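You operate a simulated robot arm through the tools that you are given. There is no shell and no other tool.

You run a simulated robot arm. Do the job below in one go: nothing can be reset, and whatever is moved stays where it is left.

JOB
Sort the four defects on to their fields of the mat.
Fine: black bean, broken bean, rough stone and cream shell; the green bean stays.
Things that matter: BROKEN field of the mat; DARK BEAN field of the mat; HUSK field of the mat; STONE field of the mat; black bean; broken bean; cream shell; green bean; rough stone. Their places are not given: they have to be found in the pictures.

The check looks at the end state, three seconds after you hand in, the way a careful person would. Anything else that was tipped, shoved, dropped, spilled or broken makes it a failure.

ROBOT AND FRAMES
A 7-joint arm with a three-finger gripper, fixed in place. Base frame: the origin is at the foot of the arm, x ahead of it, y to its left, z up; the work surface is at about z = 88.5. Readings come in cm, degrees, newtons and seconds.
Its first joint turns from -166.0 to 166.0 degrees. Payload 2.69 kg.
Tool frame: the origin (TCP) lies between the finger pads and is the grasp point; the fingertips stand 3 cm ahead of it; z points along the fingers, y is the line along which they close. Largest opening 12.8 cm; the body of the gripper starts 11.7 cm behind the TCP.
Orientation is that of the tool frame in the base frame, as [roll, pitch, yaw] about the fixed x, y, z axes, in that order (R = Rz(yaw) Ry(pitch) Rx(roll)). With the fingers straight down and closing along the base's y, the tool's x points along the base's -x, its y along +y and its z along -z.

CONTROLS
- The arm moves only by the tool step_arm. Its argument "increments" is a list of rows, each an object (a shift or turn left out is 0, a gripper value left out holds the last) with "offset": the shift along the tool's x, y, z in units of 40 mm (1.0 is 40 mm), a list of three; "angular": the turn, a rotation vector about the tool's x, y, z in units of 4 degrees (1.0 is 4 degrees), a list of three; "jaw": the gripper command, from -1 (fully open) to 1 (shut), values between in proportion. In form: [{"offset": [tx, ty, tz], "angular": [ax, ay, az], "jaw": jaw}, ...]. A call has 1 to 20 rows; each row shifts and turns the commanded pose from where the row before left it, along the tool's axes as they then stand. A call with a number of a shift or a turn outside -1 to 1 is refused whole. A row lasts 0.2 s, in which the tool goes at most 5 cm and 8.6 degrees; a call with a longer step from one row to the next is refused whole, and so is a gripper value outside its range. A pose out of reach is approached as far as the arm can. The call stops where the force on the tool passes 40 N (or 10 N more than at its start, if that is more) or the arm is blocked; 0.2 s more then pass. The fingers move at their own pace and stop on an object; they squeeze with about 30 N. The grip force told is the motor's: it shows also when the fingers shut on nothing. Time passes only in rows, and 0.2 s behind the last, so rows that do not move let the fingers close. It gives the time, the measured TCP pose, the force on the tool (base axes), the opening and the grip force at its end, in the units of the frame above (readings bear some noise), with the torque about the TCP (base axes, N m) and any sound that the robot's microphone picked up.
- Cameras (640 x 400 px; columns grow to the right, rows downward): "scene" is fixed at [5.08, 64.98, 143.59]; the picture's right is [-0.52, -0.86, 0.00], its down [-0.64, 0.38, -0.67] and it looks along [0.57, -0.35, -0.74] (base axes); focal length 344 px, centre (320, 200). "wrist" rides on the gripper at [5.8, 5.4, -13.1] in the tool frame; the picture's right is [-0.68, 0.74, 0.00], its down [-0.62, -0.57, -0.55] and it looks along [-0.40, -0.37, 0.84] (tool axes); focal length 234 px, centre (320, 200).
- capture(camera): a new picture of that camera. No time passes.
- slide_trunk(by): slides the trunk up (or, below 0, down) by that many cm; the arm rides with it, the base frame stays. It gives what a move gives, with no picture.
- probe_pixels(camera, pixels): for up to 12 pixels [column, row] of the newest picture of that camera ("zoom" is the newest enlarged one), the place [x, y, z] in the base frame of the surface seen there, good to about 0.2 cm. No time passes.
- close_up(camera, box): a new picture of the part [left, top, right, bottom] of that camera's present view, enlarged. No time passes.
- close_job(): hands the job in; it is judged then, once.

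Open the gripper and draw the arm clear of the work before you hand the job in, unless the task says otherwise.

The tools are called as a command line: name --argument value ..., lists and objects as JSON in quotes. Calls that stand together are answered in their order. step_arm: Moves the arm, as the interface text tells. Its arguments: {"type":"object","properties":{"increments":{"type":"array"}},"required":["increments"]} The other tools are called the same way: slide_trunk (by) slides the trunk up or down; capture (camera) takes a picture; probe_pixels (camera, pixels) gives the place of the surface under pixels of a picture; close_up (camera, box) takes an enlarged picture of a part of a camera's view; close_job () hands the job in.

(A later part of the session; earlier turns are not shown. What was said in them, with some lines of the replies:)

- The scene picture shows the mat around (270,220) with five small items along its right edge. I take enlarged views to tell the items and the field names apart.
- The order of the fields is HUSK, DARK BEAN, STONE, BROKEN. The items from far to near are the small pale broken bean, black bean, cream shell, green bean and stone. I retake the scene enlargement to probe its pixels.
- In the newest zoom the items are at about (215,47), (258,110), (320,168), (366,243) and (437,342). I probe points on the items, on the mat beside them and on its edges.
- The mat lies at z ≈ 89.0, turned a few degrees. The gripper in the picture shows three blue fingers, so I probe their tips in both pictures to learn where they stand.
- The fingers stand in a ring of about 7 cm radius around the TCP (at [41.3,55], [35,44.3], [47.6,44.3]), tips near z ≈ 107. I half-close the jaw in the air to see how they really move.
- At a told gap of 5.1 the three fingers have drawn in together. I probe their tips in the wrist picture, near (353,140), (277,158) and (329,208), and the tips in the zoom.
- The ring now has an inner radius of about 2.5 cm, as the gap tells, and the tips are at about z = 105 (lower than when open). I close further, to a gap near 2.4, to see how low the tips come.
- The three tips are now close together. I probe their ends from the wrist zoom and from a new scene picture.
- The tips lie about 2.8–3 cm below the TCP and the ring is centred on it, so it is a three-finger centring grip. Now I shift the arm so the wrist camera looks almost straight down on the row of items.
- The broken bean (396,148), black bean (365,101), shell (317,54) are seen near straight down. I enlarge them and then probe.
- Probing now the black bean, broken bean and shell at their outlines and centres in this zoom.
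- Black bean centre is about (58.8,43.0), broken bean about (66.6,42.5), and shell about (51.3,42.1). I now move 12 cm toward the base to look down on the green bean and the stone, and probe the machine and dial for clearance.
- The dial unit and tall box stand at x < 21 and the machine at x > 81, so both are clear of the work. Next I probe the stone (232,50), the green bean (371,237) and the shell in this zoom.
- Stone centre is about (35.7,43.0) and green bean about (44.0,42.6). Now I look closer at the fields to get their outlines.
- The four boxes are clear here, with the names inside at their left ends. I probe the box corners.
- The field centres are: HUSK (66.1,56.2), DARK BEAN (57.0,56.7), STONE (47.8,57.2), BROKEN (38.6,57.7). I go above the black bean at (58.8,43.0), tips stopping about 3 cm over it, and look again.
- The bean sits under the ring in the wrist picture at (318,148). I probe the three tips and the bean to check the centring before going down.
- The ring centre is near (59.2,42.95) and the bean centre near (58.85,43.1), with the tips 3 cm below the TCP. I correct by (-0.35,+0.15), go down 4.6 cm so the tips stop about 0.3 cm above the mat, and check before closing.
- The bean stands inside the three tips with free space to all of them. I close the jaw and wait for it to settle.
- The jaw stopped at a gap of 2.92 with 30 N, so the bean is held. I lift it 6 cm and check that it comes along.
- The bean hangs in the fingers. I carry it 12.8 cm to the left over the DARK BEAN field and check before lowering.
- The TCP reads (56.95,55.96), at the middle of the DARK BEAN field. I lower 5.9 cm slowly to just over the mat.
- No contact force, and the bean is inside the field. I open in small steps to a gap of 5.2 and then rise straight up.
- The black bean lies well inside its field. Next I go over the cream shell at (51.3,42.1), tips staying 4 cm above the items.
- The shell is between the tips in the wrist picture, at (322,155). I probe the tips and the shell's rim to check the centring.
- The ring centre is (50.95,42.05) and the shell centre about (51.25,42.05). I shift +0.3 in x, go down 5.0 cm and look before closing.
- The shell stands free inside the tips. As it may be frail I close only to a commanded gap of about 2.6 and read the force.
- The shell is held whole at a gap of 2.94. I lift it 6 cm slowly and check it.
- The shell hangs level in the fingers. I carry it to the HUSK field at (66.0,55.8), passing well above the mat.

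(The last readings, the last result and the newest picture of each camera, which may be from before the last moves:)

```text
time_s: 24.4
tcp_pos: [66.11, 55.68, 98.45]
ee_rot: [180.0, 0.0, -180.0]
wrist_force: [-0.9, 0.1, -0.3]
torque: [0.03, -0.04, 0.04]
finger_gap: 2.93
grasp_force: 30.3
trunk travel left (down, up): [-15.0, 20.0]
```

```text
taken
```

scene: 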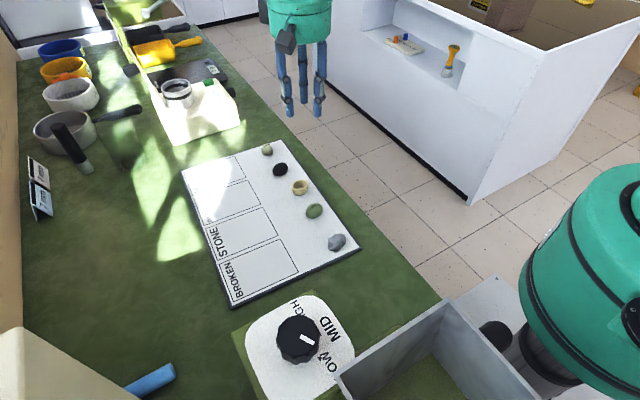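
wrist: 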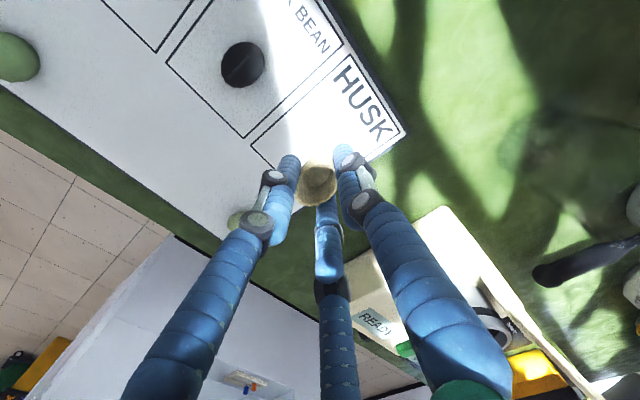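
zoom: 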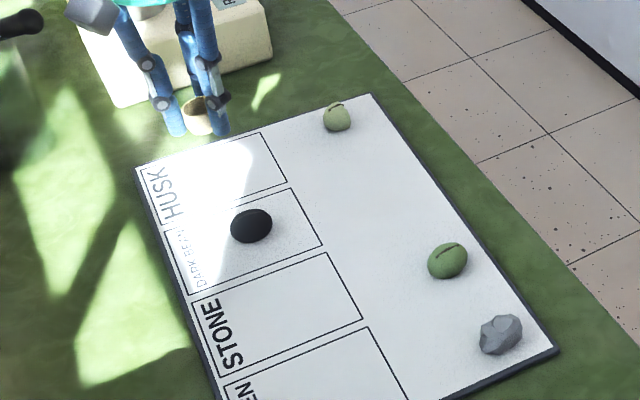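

The TCP reads (66.1,55.7), in the middle of the HUSK field. I lower 5.9 cm.

step_arm --increments '[{"offset": [0, 0, 0.45]}, {"offset": [0, 0, 0.45]}, {"offset": [0, 0, 0.3]}, {"offset": [0, 0, 0.15]}, {"offset": [0, 0, 0.12]}, {}, {}]'

close_up --camera "scene" --box '[170, 110, 310, 220]'

```text
time_s: 26.0
tcp_pos: [66.03, 55.62, 92.53]
ee_rot: [-180.0, -0.1, 180.0]
wrist_force: [-0.5, -0.7, -0.2]
torque: [0.0, -0.01, 0.01]
finger_gap: 2.91
grasp_force: 29.6
trunk travel left (down, up): [-15.0, 20.0]
```

```text
3.64 times, centred on (240, 165) of scene
```

zoom: 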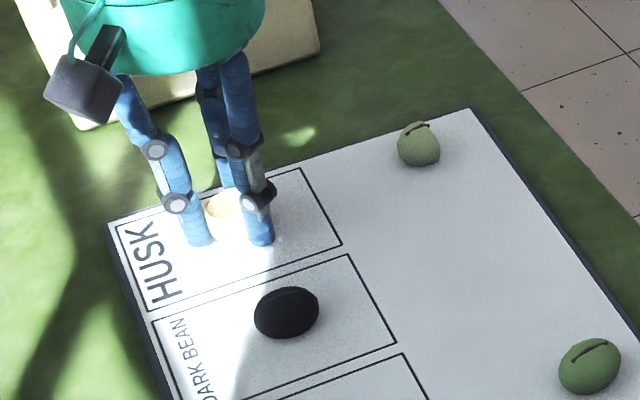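

The shell is down in the field with no contact force. I open in small steps and rise.

step_arm --increments '[{"jaw": 0.52}, {"jaw": 0.49}, {"jaw": 0.45}, {"jaw": 0.38}, {"jaw": 0.28}, {"jaw": 0.19}, {"jaw": 0.19}, {"offset": [0, 0, -0.3]}, {"offset": [0, 0, -0.6]}, {"offset": [0, 0, -0.6]}, {}]'

close_up --camera "scene" --box '[170, 110, 310, 220]'

capture --camera "wrist"

```text
time_s: 28.4
tcp_pos: [66.09, 55.63, 98.54]
ee_rot: [-180.0, 0.0, -180.0]
wrist_force: [0.3, -0.5, 1.0]
torque: [0.01, -0.01, 0.01]
finger_gap: 5.18
grasp_force: 0.1
trunk travel left (down, up): [-15.0, 20.0]
```

```text
3.64 times, centred on (240, 165) of scene
```

zoom: 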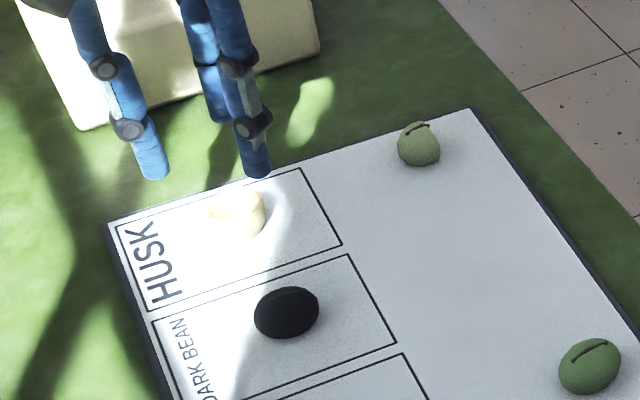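

```text
taken
```

wrist: 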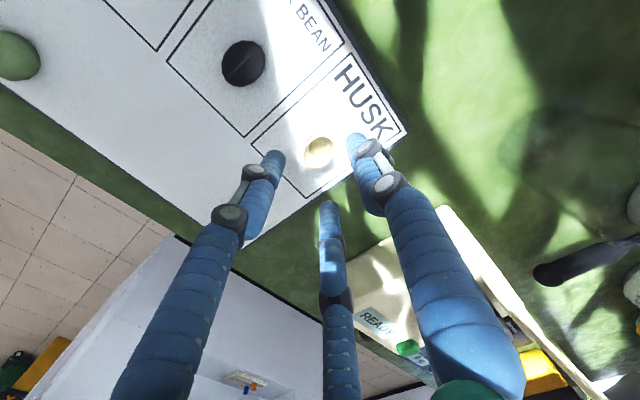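

The shell sits in the HUSK field. Now I go over the broken bean at (66.6,42.5).

step_arm --increments '[{"offset": [-0.03, -0.822, 0], "jaw": 0.25}, {"offset": [-0.03, -0.822, 0]}, {"offset": [-0.03, -0.822, 0]}, {"offset": [-0.03, -0.822, 0]}, {"offset": [0, 0, 0.3]}, {}, {}]'

close_up --camera "scene" --box '[220, 80, 320, 180]'

close_up --camera "wrist" --box '[220, 90, 420, 230]'

```text
time_s: 30.0
tcp_pos: [66.75, 42.45, 97.31]
ee_rot: [180.0, 0.0, -179.9]
wrist_force: [0.1, 0.2, 0.3]
torque: [0.0, -0.02, -0.01]
finger_gap: 4.81
grasp_force: 0.1
trunk travel left (down, up): [-15.0, 20.0]
```

```text
4.00 times, centred on (270, 130) of scene
```

zoom: 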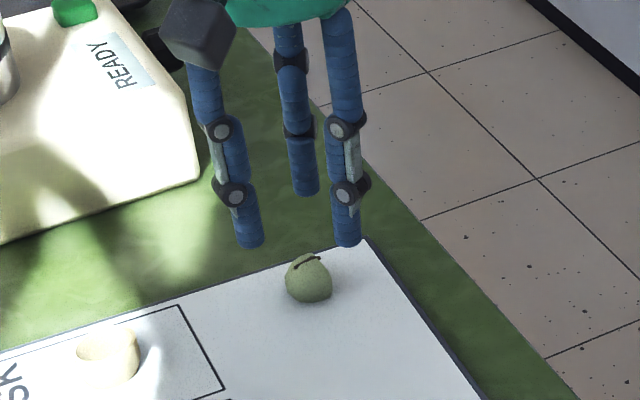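

```text
2.86 times, centred on (320, 160) of wrist
```

zoom: 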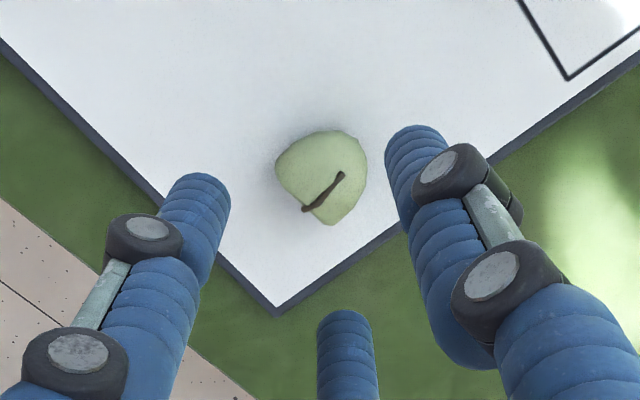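

I probe the outline of the broken bean in the wrist zoom before going down.

probe_pixels --camera "zoom" --pixels '[[325, 175], [279, 170], [364, 165], [318, 135], [350, 140], [328, 222], [350, 205], [295, 205], [285, 150], [200, 195], [415, 140], [345, 325]]'

close_up --camera "scene" --box '[220, 80, 320, 180]'

probe_pixels --camera "zoom" --pixels '[[250, 235], [250, 243], [348, 235], [348, 243], [306, 185], [306, 193], [308, 270], [310, 298], [290, 275], [328, 280]]'

```text
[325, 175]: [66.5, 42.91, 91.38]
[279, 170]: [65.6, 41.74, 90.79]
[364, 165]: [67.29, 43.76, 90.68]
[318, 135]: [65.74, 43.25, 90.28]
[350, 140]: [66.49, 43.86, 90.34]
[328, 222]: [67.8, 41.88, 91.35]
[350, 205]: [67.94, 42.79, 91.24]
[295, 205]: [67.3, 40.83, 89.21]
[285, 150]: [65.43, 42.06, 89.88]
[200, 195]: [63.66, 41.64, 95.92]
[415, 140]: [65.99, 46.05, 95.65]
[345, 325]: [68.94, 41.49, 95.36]
```

```text
4.00 times, centred on (270, 130) of scene
```

zoom: 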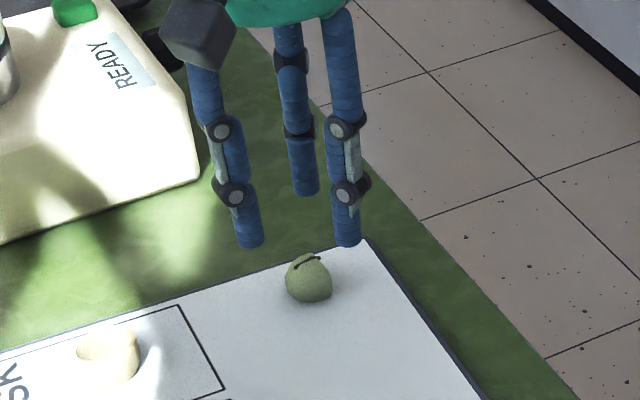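

```text
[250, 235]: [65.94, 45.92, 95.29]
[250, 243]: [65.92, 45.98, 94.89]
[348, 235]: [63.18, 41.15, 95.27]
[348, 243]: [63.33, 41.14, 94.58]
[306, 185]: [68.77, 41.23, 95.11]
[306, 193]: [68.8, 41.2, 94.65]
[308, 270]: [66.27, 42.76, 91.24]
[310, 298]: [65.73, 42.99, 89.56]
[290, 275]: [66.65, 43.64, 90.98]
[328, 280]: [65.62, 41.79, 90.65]
```

The ring centre is (66.55,42.45) and the bean's middle about (66.7,42.7). I shift by (+0.1,+0.25), go down 4.95 cm and check.

step_arm --increments '[{"offset": [-0.025, 0.0625, 0.25]}, {"offset": [0, 0, 0.3]}, {"offset": [0, 0, 0.3]}, {"offset": [0, 0, 0.25]}, {"offset": [0, 0, 0.1375]}, {}, {}]'

close_up --camera "scene" --box '[220, 90, 320, 180]'

close_up --camera "wrist" --box '[220, 90, 420, 230]'

```text
time_s: 31.6
tcp_pos: [66.56, 42.7, 92.34]
ee_rot: [179.9, 0.1, 180.0]
wrist_force: [-0.1, -0.1, 0.6]
torque: [0.04, -0.05, 0.02]
finger_gap: 4.81
grasp_force: 0.1
trunk travel left (down, up): [-15.0, 20.0]
```

```text
4.44 times, centred on (270, 135) of scene
```

zoom: 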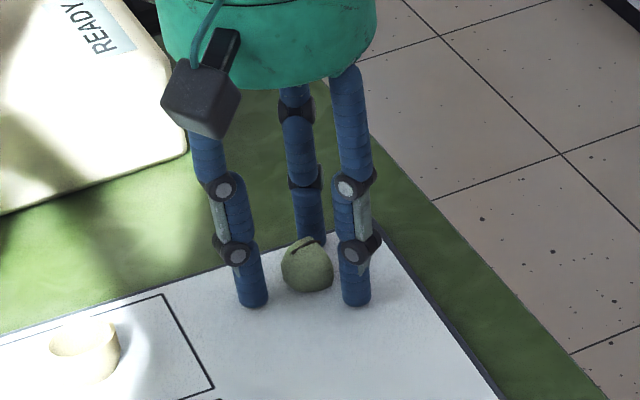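

```text
2.86 times, centred on (320, 160) of wrist
```

zoom: 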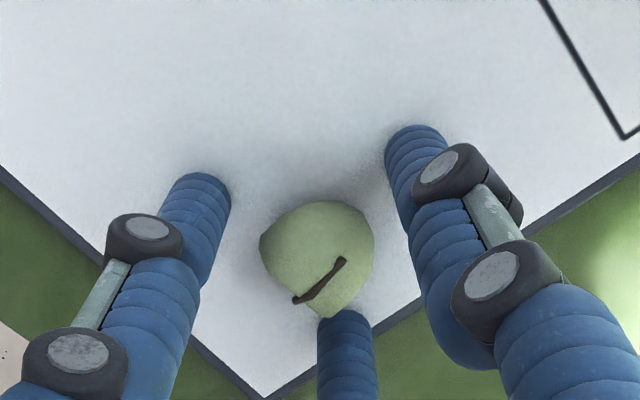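

The bean is within the three tips, nearest to the far one, which will push it to the middle. I close gently by steps.

step_arm --increments '[{"jaw": 0.35}, {"jaw": 0.45}, {"jaw": 0.55}, {"jaw": 0.65}, {"jaw": 0.8}, {"jaw": 1}, {"jaw": 1}]'

close_up --camera "scene" --box '[220, 90, 320, 180]'

close_up --camera "wrist" --box '[220, 90, 420, 230]'

```text
time_s: 33.2
tcp_pos: [66.52, 42.62, 92.28]
ee_rot: [180.0, 0.0, 180.0]
wrist_force: [-0.8, -0.1, 0.5]
torque: [0.02, 0.01, -0.01]
finger_gap: 2.74
grasp_force: 30.0
trunk travel left (down, up): [-15.0, 20.0]
```

```text
4.44 times, centred on (270, 135) of scene
```

zoom: 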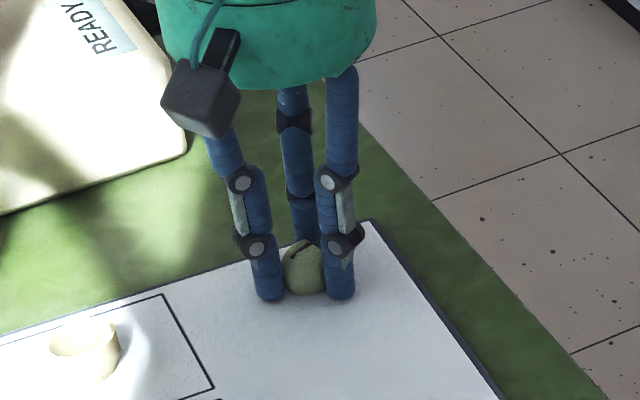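

```text
2.86 times, centred on (320, 160) of wrist
```

zoom: 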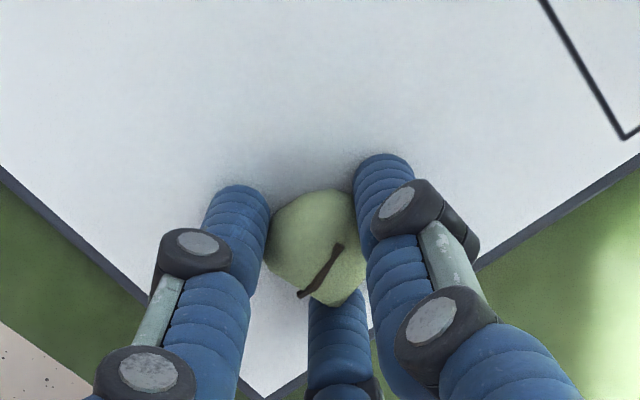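

The broken bean is held at a gap of 2.74 with 30 N. I lift it slowly by 6 cm and check.

step_arm --increments '[{"offset": [0, 0, -0.15]}, {"offset": [0, 0, -0.25]}, {"offset": [0, 0, -0.35]}, {"offset": [0, 0, -0.35]}, {"offset": [0, 0, -0.4]}, {}, {}]'

close_up --camera "scene" --box '[220, 80, 320, 180]'

close_up --camera "wrist" --box '[220, 90, 420, 230]'

```text
time_s: 34.8
tcp_pos: [66.58, 42.89, 98.29]
ee_rot: [-179.9, -0.1, -180.0]
wrist_force: [0.5, -0.5, -0.1]
torque: [0.03, -0.03, 0.01]
finger_gap: 2.71
grasp_force: 29.4
trunk travel left (down, up): [-15.0, 20.0]
```

```text
4.00 times, centred on (270, 130) of scene
```

zoom: 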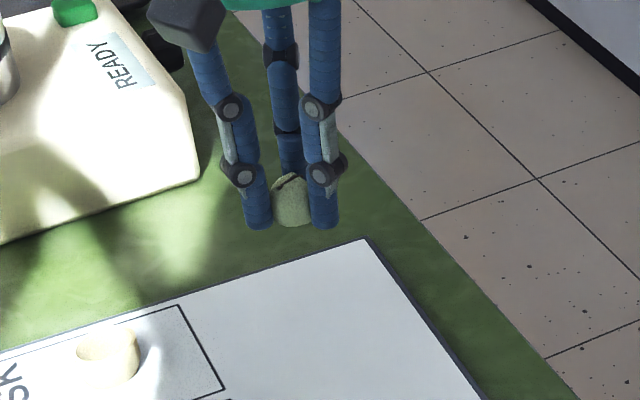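

```text
2.86 times, centred on (320, 160) of wrist
```

zoom: 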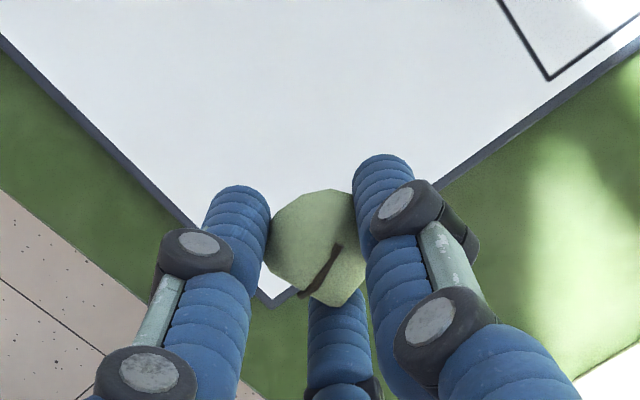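

The broken bean hangs firmly. I carry it 31 cm to the BROKEN field, target (38.6,57.0), at the same height above the mat.

step_arm --increments '[{"offset": [0.35, 0.178, -0.1]}, {"offset": [0.777, 0.396, 0]}, {"offset": [0.777, 0.396, 0]}, {"offset": [0.777, 0.396, 0]}, {"offset": [0.777, 0.396, 0]}, {"offset": [0.777, 0.396, 0]}, {"offset": [0.777, 0.396, 0]}, {"offset": [0.777, 0.396, 0]}, {"offset": [0.777, 0.396, 0]}, {"offset": [0.424, 0.214, 0.1]}, {}, {}]'

capture --camera "scene"

capture --camera "wrist"

```text
time_s: 37.4
tcp_pos: [38.73, 56.96, 98.24]
ee_rot: [-180.0, 0.0, 180.0]
wrist_force: [1.1, -0.6, 0.2]
torque: [-0.02, 0.02, 0.01]
finger_gap: 2.7
grasp_force: 30.0
trunk travel left (down, up): [-15.0, 20.0]
```

```text
taken
```

scene: 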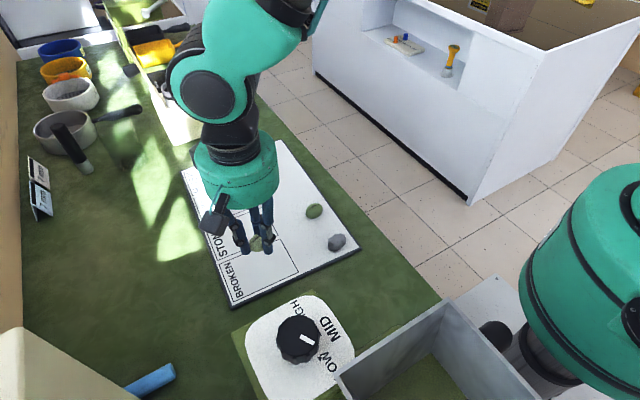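

```text
taken
```

wrist: 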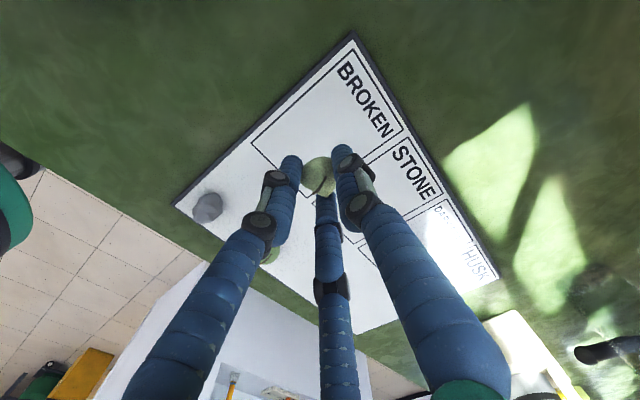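

The TCP reads (38.7,57.0), over the BROKEN field. I lower 5.9 cm, then check.

step_arm --increments '[{"offset": [0, 0, 0.4]}, {"offset": [0, 0, 0.4]}, {"offset": [0, 0, 0.3]}, {"offset": [0, 0, 0.2]}, {"offset": [0, 0, 0.175]}, {}, {}]'

close_up --camera "scene" --box '[190, 200, 330, 310]'

close_up --camera "wrist" --box '[220, 90, 420, 230]'

```text
time_s: 39.0
tcp_pos: [38.57, 56.98, 92.39]
ee_rot: [-180.0, 0.0, 180.0]
wrist_force: [0.0, -1.0, -0.7]
torque: [-0.03, 0.03, 0.02]
finger_gap: 2.66
grasp_force: 30.0
trunk travel left (down, up): [-15.0, 20.0]
```

```text
3.64 times, centred on (260, 255) of scene
```

zoom: 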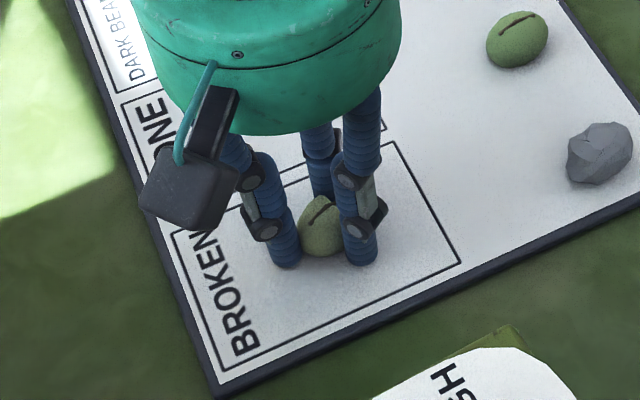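

```text
2.86 times, centred on (320, 160) of wrist
```

zoom: 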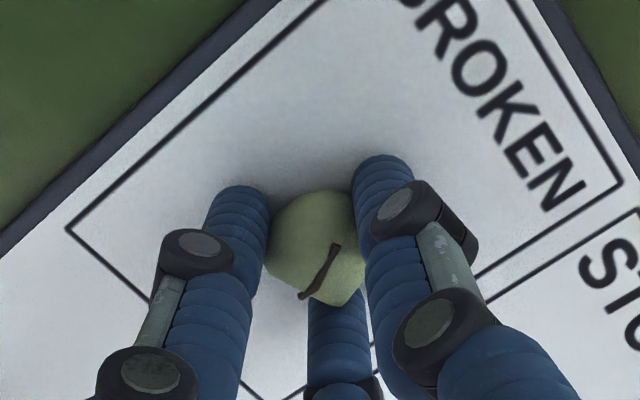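

The bean is right over the BROKEN field floor. I open in small steps and rise.

step_arm --increments '[{"jaw": 0.56}, {"jaw": 0.53}, {"jaw": 0.49}, {"jaw": 0.43}, {"jaw": 0.35}, {"jaw": 0.25}, {"jaw": 0.19}, {"jaw": 0.19}, {"offset": [0, 0, -0.3]}, {"offset": [0, 0, -0.6]}, {"offset": [0, 0, -0.6]}, {}]'

close_up --camera "scene" --box '[190, 180, 370, 310]'

capture --camera "wrist"

```text
time_s: 41.6
tcp_pos: [38.82, 56.99, 98.47]
ee_rot: [180.0, 0.0, 180.0]
wrist_force: [-0.4, -0.1, 0.2]
torque: [0.05, 0.01, 0.04]
finger_gap: 5.16
grasp_force: 0.1
trunk travel left (down, up): [-15.0, 20.0]
```

```text
3.08 times, centred on (280, 245) of scene
```

zoom: 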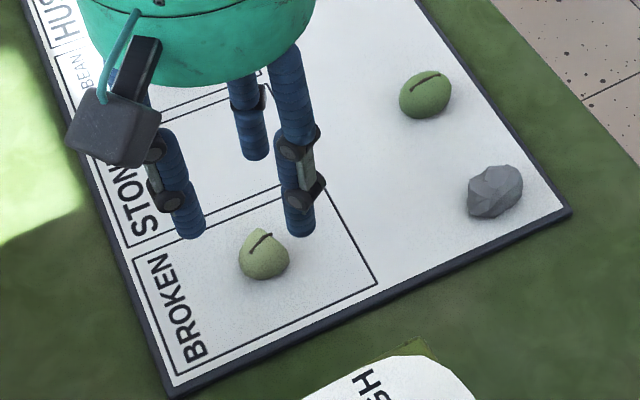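

```text
taken
```

wrist: 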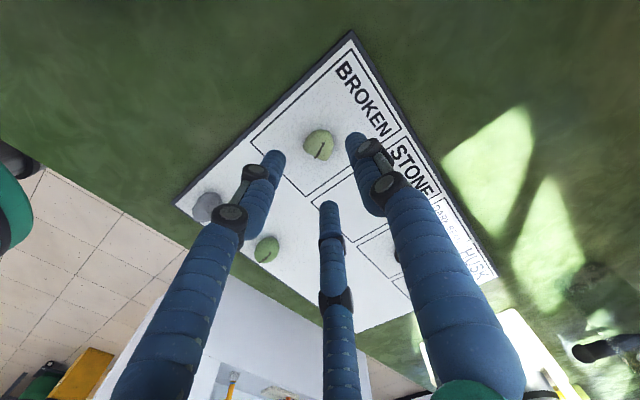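

The broken bean lies in its field. Now I go over the stone at (35.7,43.0).

step_arm --increments '[{"offset": [0.19, -0.875, 0]}, {"offset": [0.19, -0.875, 0]}, {"offset": [0.19, -0.875, 0]}, {"offset": [0.19, -0.875, 0]}, {"offset": [0, 0, 0.3]}, {}, {}]'

close_up --camera "scene" --box '[270, 170, 380, 270]'

close_up --camera "wrist" --box '[220, 90, 420, 230]'

```text
time_s: 43.2
tcp_pos: [35.73, 43.1, 97.07]
ee_rot: [180.0, 0.0, -180.0]
wrist_force: [1.0, 0.2, -0.3]
torque: [0.0, 0.03, -0.01]
finger_gap: 5.2
grasp_force: 0.1
trunk travel left (down, up): [-15.0, 20.0]
```

```text
4.00 times, centred on (325, 220) of scene
```

zoom: 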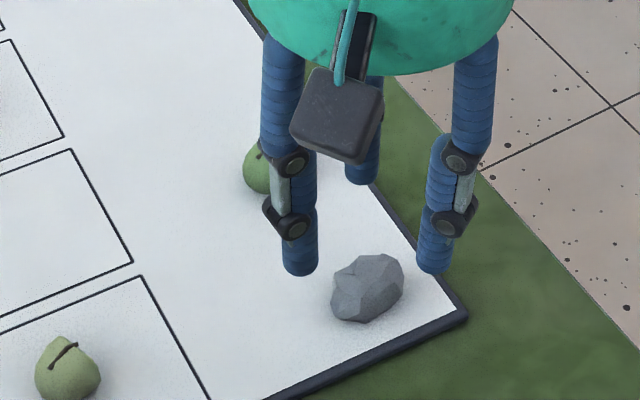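

```text
2.86 times, centred on (320, 160) of wrist
```

zoom: 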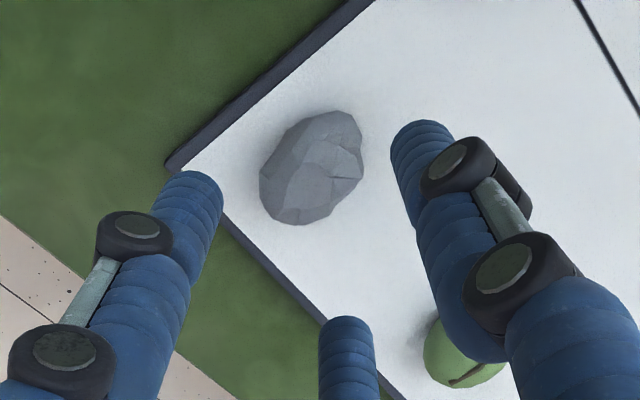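

I probe the stone's outline in the wrist zoom and then the tips in a scene zoom.

probe_pixels --camera "zoom" --pixels '[[312, 165], [264, 175], [270, 215], [300, 222], [335, 200], [360, 175], [357, 125], [340, 113], [300, 122], [280, 145], [330, 140], [297, 190]]'

close_up --camera "scene" --box '[270, 170, 380, 270]'

probe_pixels --camera "zoom" --pixels '[[300, 262], [300, 271], [434, 262], [434, 269], [363, 172], [363, 182], [368, 285], [335, 300], [402, 275], [360, 320], [380, 257]]'

```text
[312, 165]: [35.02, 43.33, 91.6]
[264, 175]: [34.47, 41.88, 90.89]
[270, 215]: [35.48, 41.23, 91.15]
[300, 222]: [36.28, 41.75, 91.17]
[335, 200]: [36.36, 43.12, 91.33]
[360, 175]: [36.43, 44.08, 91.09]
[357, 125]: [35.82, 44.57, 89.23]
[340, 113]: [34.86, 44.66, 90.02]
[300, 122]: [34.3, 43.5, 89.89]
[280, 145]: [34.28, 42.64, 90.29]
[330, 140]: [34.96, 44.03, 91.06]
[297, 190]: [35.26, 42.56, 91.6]
```

```text
4.00 times, centred on (325, 220) of scene
```

zoom: 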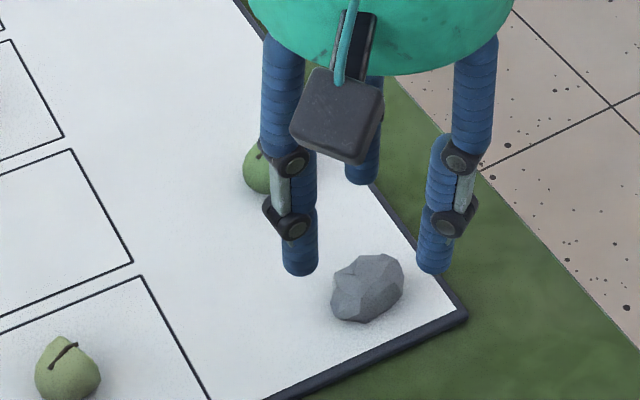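

```text
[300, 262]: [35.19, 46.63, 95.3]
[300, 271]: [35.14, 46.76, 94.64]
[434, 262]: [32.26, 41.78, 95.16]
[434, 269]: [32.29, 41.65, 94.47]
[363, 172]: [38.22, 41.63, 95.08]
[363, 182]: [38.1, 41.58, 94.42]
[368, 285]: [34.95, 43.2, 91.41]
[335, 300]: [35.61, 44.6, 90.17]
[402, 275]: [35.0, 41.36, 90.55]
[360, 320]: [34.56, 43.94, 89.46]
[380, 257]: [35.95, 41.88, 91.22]
```

The ring centre is (35.7,43.0) and the stone's middle about (35.5,42.95). I shift -0.2 in x, go down 4.8 cm and check.

step_arm --increments '[{"offset": [0.05, -0.01, 0.25]}, {"offset": [0, 0, 0.3]}, {"offset": [0, 0, 0.3]}, {"offset": [0, 0, 0.2]}, {"offset": [0, 0, 0.15]}, {}, {}]'

close_up --camera "scene" --box '[270, 180, 380, 270]'

close_up --camera "wrist" --box '[220, 90, 420, 230]'

```text
time_s: 44.8
tcp_pos: [35.41, 42.95, 92.36]
ee_rot: [-180.0, 0.0, 179.9]
wrist_force: [-1.0, 1.0, -0.2]
torque: [-0.04, 0.01, -0.02]
finger_gap: 5.16
grasp_force: 0.0
trunk travel left (down, up): [-15.0, 20.0]
```

```text
4.44 times, centred on (325, 225) of scene
```

zoom: 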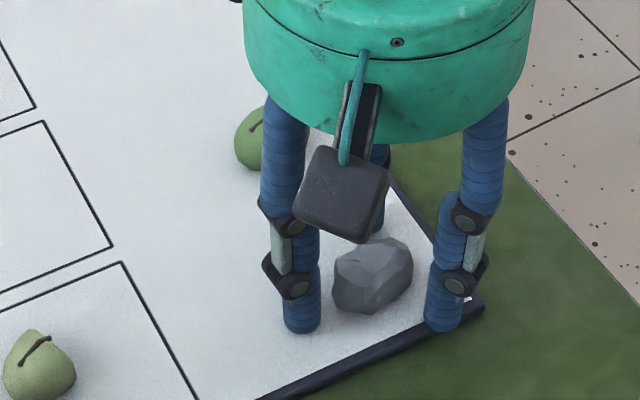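

```text
2.86 times, centred on (320, 160) of wrist
```

zoom: 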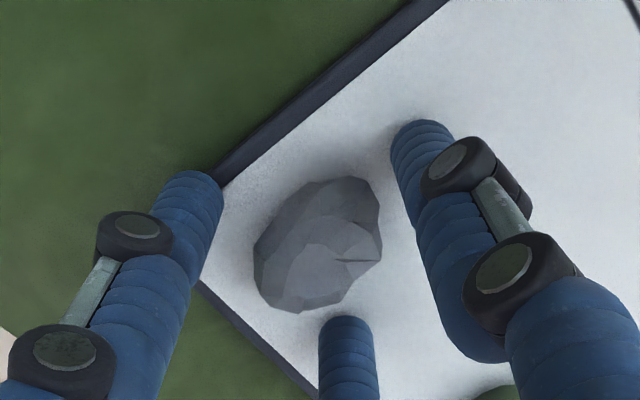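

The stone stands free within the three tips. I close by steps to full grip.

step_arm --increments '[{"jaw": 0.35}, {"jaw": 0.45}, {"jaw": 0.55}, {"jaw": 0.7}, {"jaw": 1}, {"jaw": 1}, {"jaw": 1}]'

close_up --camera "scene" --box '[270, 180, 380, 270]'

close_up --camera "wrist" --box '[220, 90, 420, 230]'

```text
time_s: 46.4
tcp_pos: [35.42, 42.9, 92.41]
ee_rot: [-180.0, 0.1, -180.0]
wrist_force: [0.4, -0.3, -0.6]
torque: [-0.01, 0.0, 0.0]
finger_gap: 2.76
grasp_force: 30.4
trunk travel left (down, up): [-15.0, 20.0]
```

```text
4.44 times, centred on (325, 225) of scene
```

zoom: 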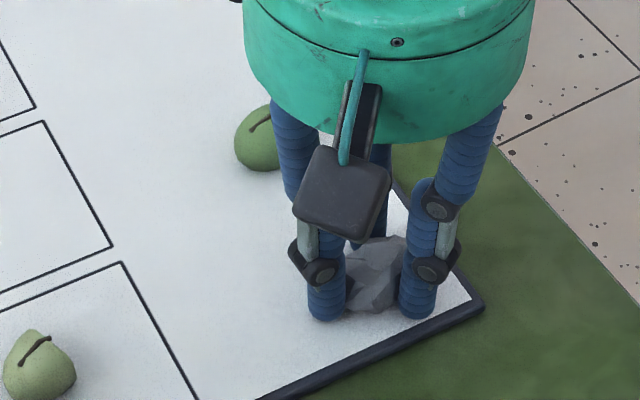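

```text
2.86 times, centred on (320, 160) of wrist
```

zoom: 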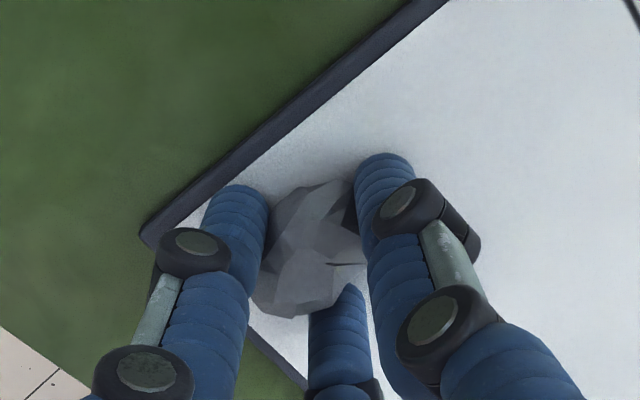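

The stone is gripped at a gap of 2.76 with 30 N. I lift it slowly by 6 cm and check.

step_arm --increments '[{"offset": [0, 0, -0.15]}, {"offset": [0, 0, -0.25]}, {"offset": [0, 0, -0.35]}, {"offset": [0, 0, -0.35]}, {"offset": [0, 0, -0.4]}, {}, {}]'

close_up --camera "scene" --box '[270, 170, 380, 270]'

close_up --camera "wrist" --box '[220, 90, 420, 230]'

```text
time_s: 48.0
tcp_pos: [35.48, 42.83, 98.41]
ee_rot: [-179.9, 0.0, -179.9]
wrist_force: [-0.4, 0.4, 0.3]
torque: [-0.02, 0.03, -0.04]
finger_gap: 2.74
grasp_force: 30.5
trunk travel left (down, up): [-15.0, 20.0]
```

```text
4.00 times, centred on (325, 220) of scene
```

zoom: 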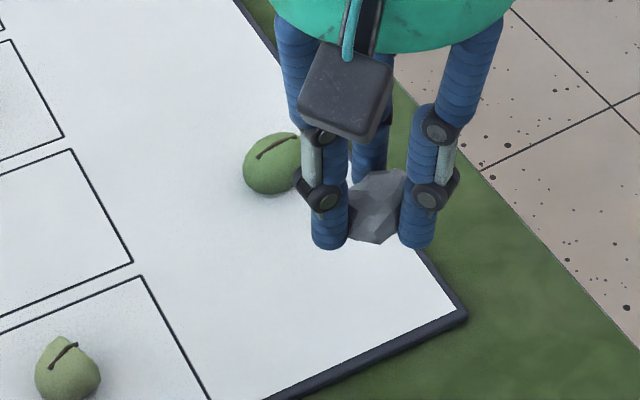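

```text
2.86 times, centred on (320, 160) of wrist
```

zoom: 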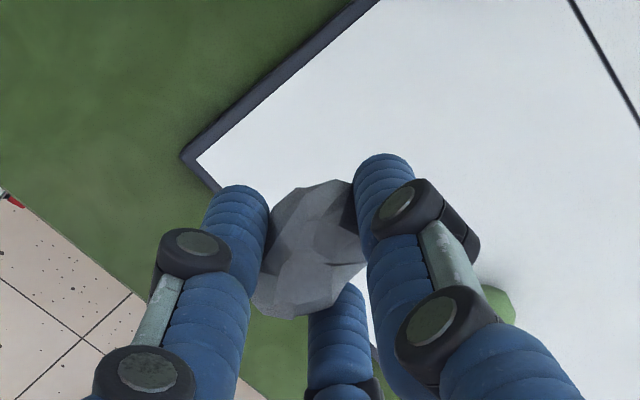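

The stone hangs firmly. I carry it to the STONE field at (47.8,56.6).

step_arm --increments '[{"offset": [-0.3, 0.333, 0]}, {"offset": [-0.62, 0.688, 0]}, {"offset": [-0.62, 0.688, 0]}, {"offset": [-0.62, 0.688, 0]}, {"offset": [-0.62, 0.688, 0]}, {"offset": [-0.3075, 0.34, 0]}, {}, {}]'

capture --camera "scene"

capture --camera "wrist"

```text
time_s: 49.8
tcp_pos: [47.98, 56.73, 98.41]
ee_rot: [179.9, 0.0, 180.0]
wrist_force: [-0.8, 0.2, 0.7]
torque: [0.02, -0.01, 0.0]
finger_gap: 2.77
grasp_force: 30.0
trunk travel left (down, up): [-15.0, 20.0]
```

```text
taken
```

scene: 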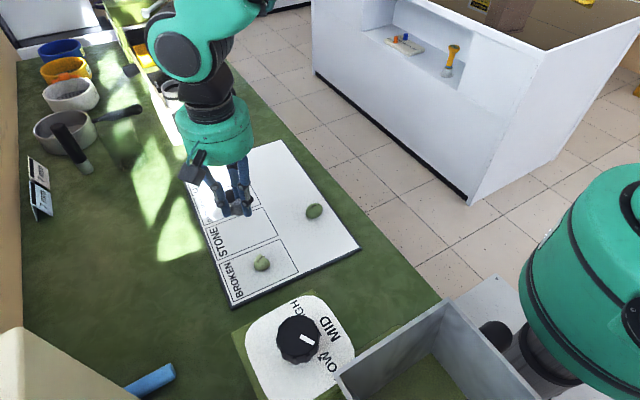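

```text
taken
```

wrist: 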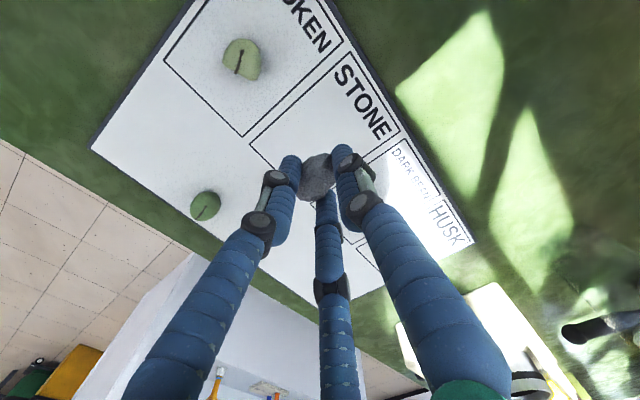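

The TCP reads (48.0,56.7), over the STONE field. I lower 5.9 cm and check before letting go.

step_arm --increments '[{"offset": [0, 0, 0.4]}, {"offset": [0, 0, 0.4]}, {"offset": [0, 0, 0.3]}, {"offset": [0, 0, 0.2]}, {"offset": [0, 0, 0.175]}, {}, {}]'

close_up --camera "scene" --box '[170, 150, 310, 270]'

close_up --camera "wrist" --box '[220, 90, 420, 230]'

```text
time_s: 51.4
tcp_pos: [47.81, 56.61, 92.52]
ee_rot: [179.9, 0.1, 180.0]
wrist_force: [0.0, -0.5, -0.6]
torque: [0.01, 0.04, 0.03]
finger_gap: 2.81
grasp_force: 29.6
trunk travel left (down, up): [-15.0, 20.0]
```

```text
3.33 times, centred on (240, 210) of scene
```

zoom: 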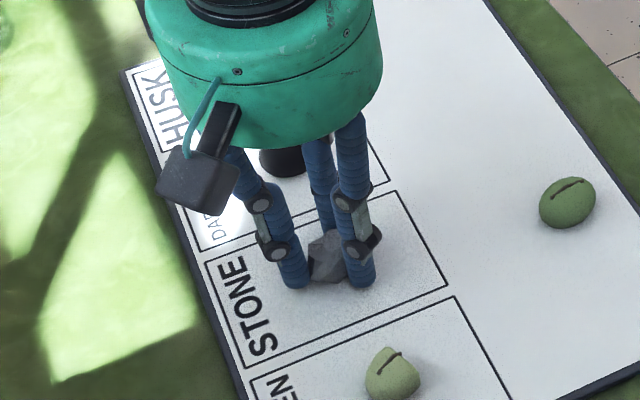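

```text
2.86 times, centred on (320, 160) of wrist
```

zoom: 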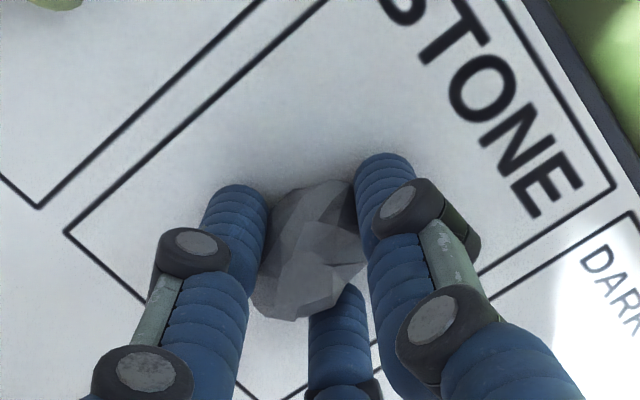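

The stone is just above the field floor with nothing pushed. I open in small steps and rise well clear.

step_arm --increments '[{"jaw": 0.55}, {"jaw": 0.52}, {"jaw": 0.48}, {"jaw": 0.42}, {"jaw": 0.34}, {"jaw": 0.25}, {"jaw": 0.19}, {"jaw": 0.19}, {"offset": [0, 0, -0.3]}, {"offset": [0, 0, -0.6]}, {"offset": [0, 0, -0.8]}, {"offset": [0, 0, -0.8]}, {"offset": [0, 0, -0.8]}, {"offset": [0, 0, -0.8]}, {}]'

capture --camera "scene"

capture --camera "wrist"

```text
time_s: 54.6
tcp_pos: [47.85, 56.77, 109.0]
ee_rot: [-180.0, 0.0, 180.0]
wrist_force: [0.0, -1.0, -0.1]
torque: [0.03, -0.04, 0.01]
finger_gap: 5.16
grasp_force: 0.1
trunk travel left (down, up): [-15.0, 20.0]
```

```text
taken
```

scene: 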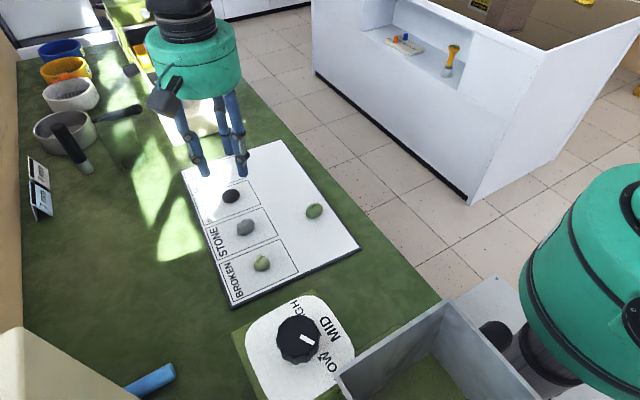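

```text
taken
```

wrist: 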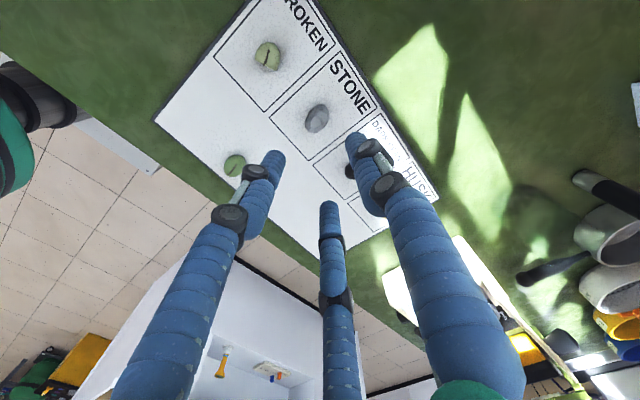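

All four defects lie in their boxes. I open fully while drawing the arm 26 cm to the right, off the mat, and raise it some more, then check everything.

step_arm --increments '[{"offset": [0, -0.81, -0.3]}, {"offset": [0, -0.81, -0.3]}, {"offset": [0, -0.81, 0]}, {"offset": [0, -0.81, 0]}, {"offset": [0, -0.81, 0]}, {"offset": [0, -0.81, 0]}, {"offset": [0, -0.81, 0], "jaw": -1}, {"offset": [0, -0.81, 0], "jaw": -1}, {"jaw": -1}, {"jaw": -1}, {"jaw": -1}]'

close_up --camera "scene" --box '[170, 130, 370, 310]'

capture --camera "wrist"

capture --camera "scene"

```text
time_s: 57.0
tcp_pos: [47.8, 30.91, 111.45]
ee_rot: [180.0, 0.2, -180.0]
wrist_force: [0.4, 0.1, -0.4]
torque: [-0.03, 0.01, -0.02]
finger_gap: 12.8
grasp_force: 0.2
trunk travel left (down, up): [-15.0, 20.0]
```

```text
2.22 times, centred on (270, 220) of scene
```

zoom: 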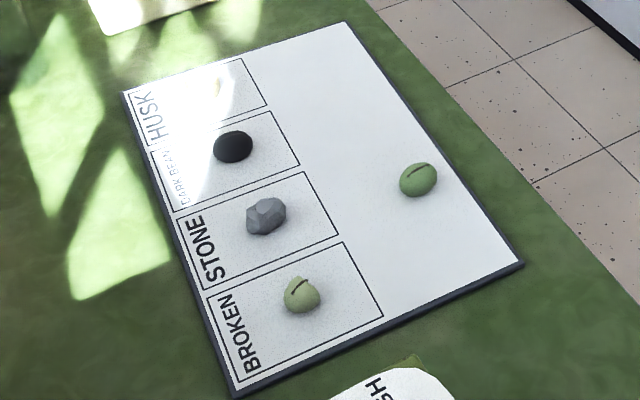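

```text
taken
```

wrist: 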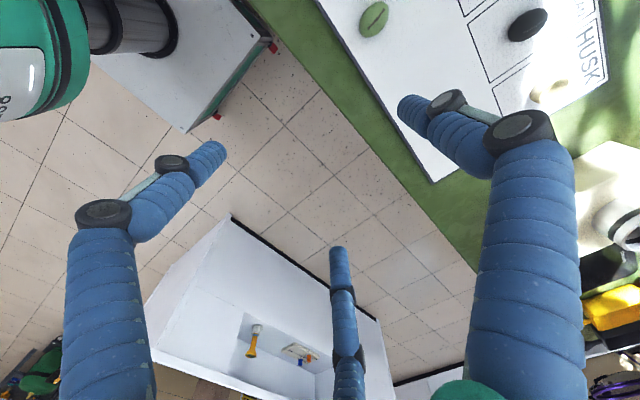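

```text
taken
```

scene: 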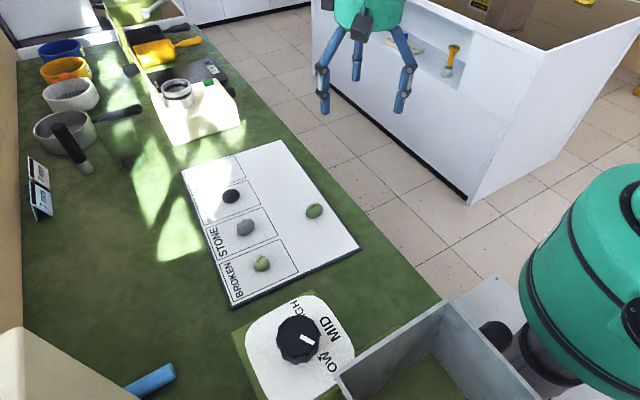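

The stone, black bean and broken bean sit in their boxes, and the green bean is where it was. The shell is lost in the glare near (217,172), so I look closer at it from both cameras.

close_up --camera "wrist" --box '[460, 0, 620, 120]'

close_up --camera "scene" --box '[180, 145, 270, 225]'

probe_pixels --camera "zoom" --pixels '[[265, 120], [265, 150], [250, 140], [290, 130], [240, 130], [310, 140], [365, 245], [365, 265], [340, 255], [390, 250]]'

```text
3.33 times, centred on (540, 60) of wrist
```

zoom: 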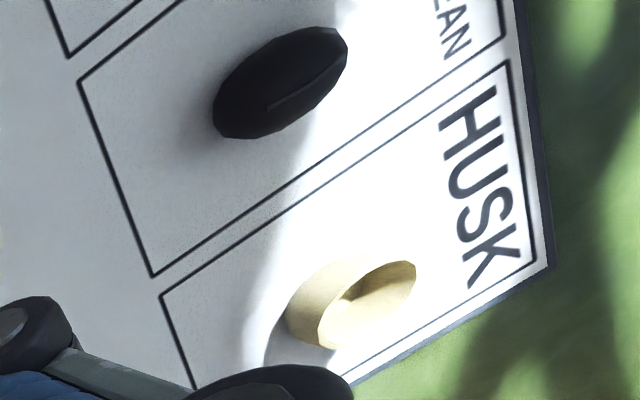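

```text
5.00 times, centred on (225, 185) of scene
```

zoom: 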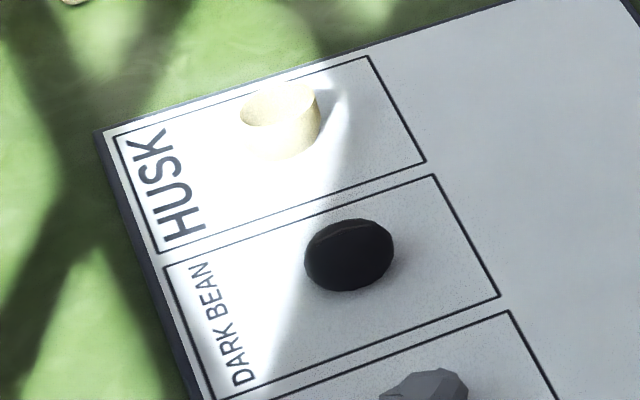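

```text
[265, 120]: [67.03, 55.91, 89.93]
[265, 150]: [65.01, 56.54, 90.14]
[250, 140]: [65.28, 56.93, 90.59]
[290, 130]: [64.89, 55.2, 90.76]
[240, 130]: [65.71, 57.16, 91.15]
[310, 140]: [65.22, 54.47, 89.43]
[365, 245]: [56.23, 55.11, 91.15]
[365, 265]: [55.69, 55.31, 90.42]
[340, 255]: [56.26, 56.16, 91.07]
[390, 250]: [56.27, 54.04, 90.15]
```

The shell stands upright near (66,55.8), inside the HUSK box, and the black bean is inside DARK BEAN. Every item is at rest, the gripper is open and clear of the mat, and nothing else has moved, so I hand in.

close_job

```text
The job is handed in.
```

All four defects are on their fields of the mat, and the job is handed in. I don't have the check's result.

| Item | Field | Rests at about (x, y), cm |
|---|---|---|
| Black bean | DARK BEAN | (57, 56) |
| Cream shell | HUSK | (66, 56), standing upright |
| Broken bean | BROKEN | (39, 57) |
| Rough stone | STONE | (48, 57) |

The last pictures show each defect inside its box. The green bean is where it started, and nothing else in view has moved. The gripper is fully open and the arm is clear of the mat, at about (48, 31) and 22 cm above the work surface.
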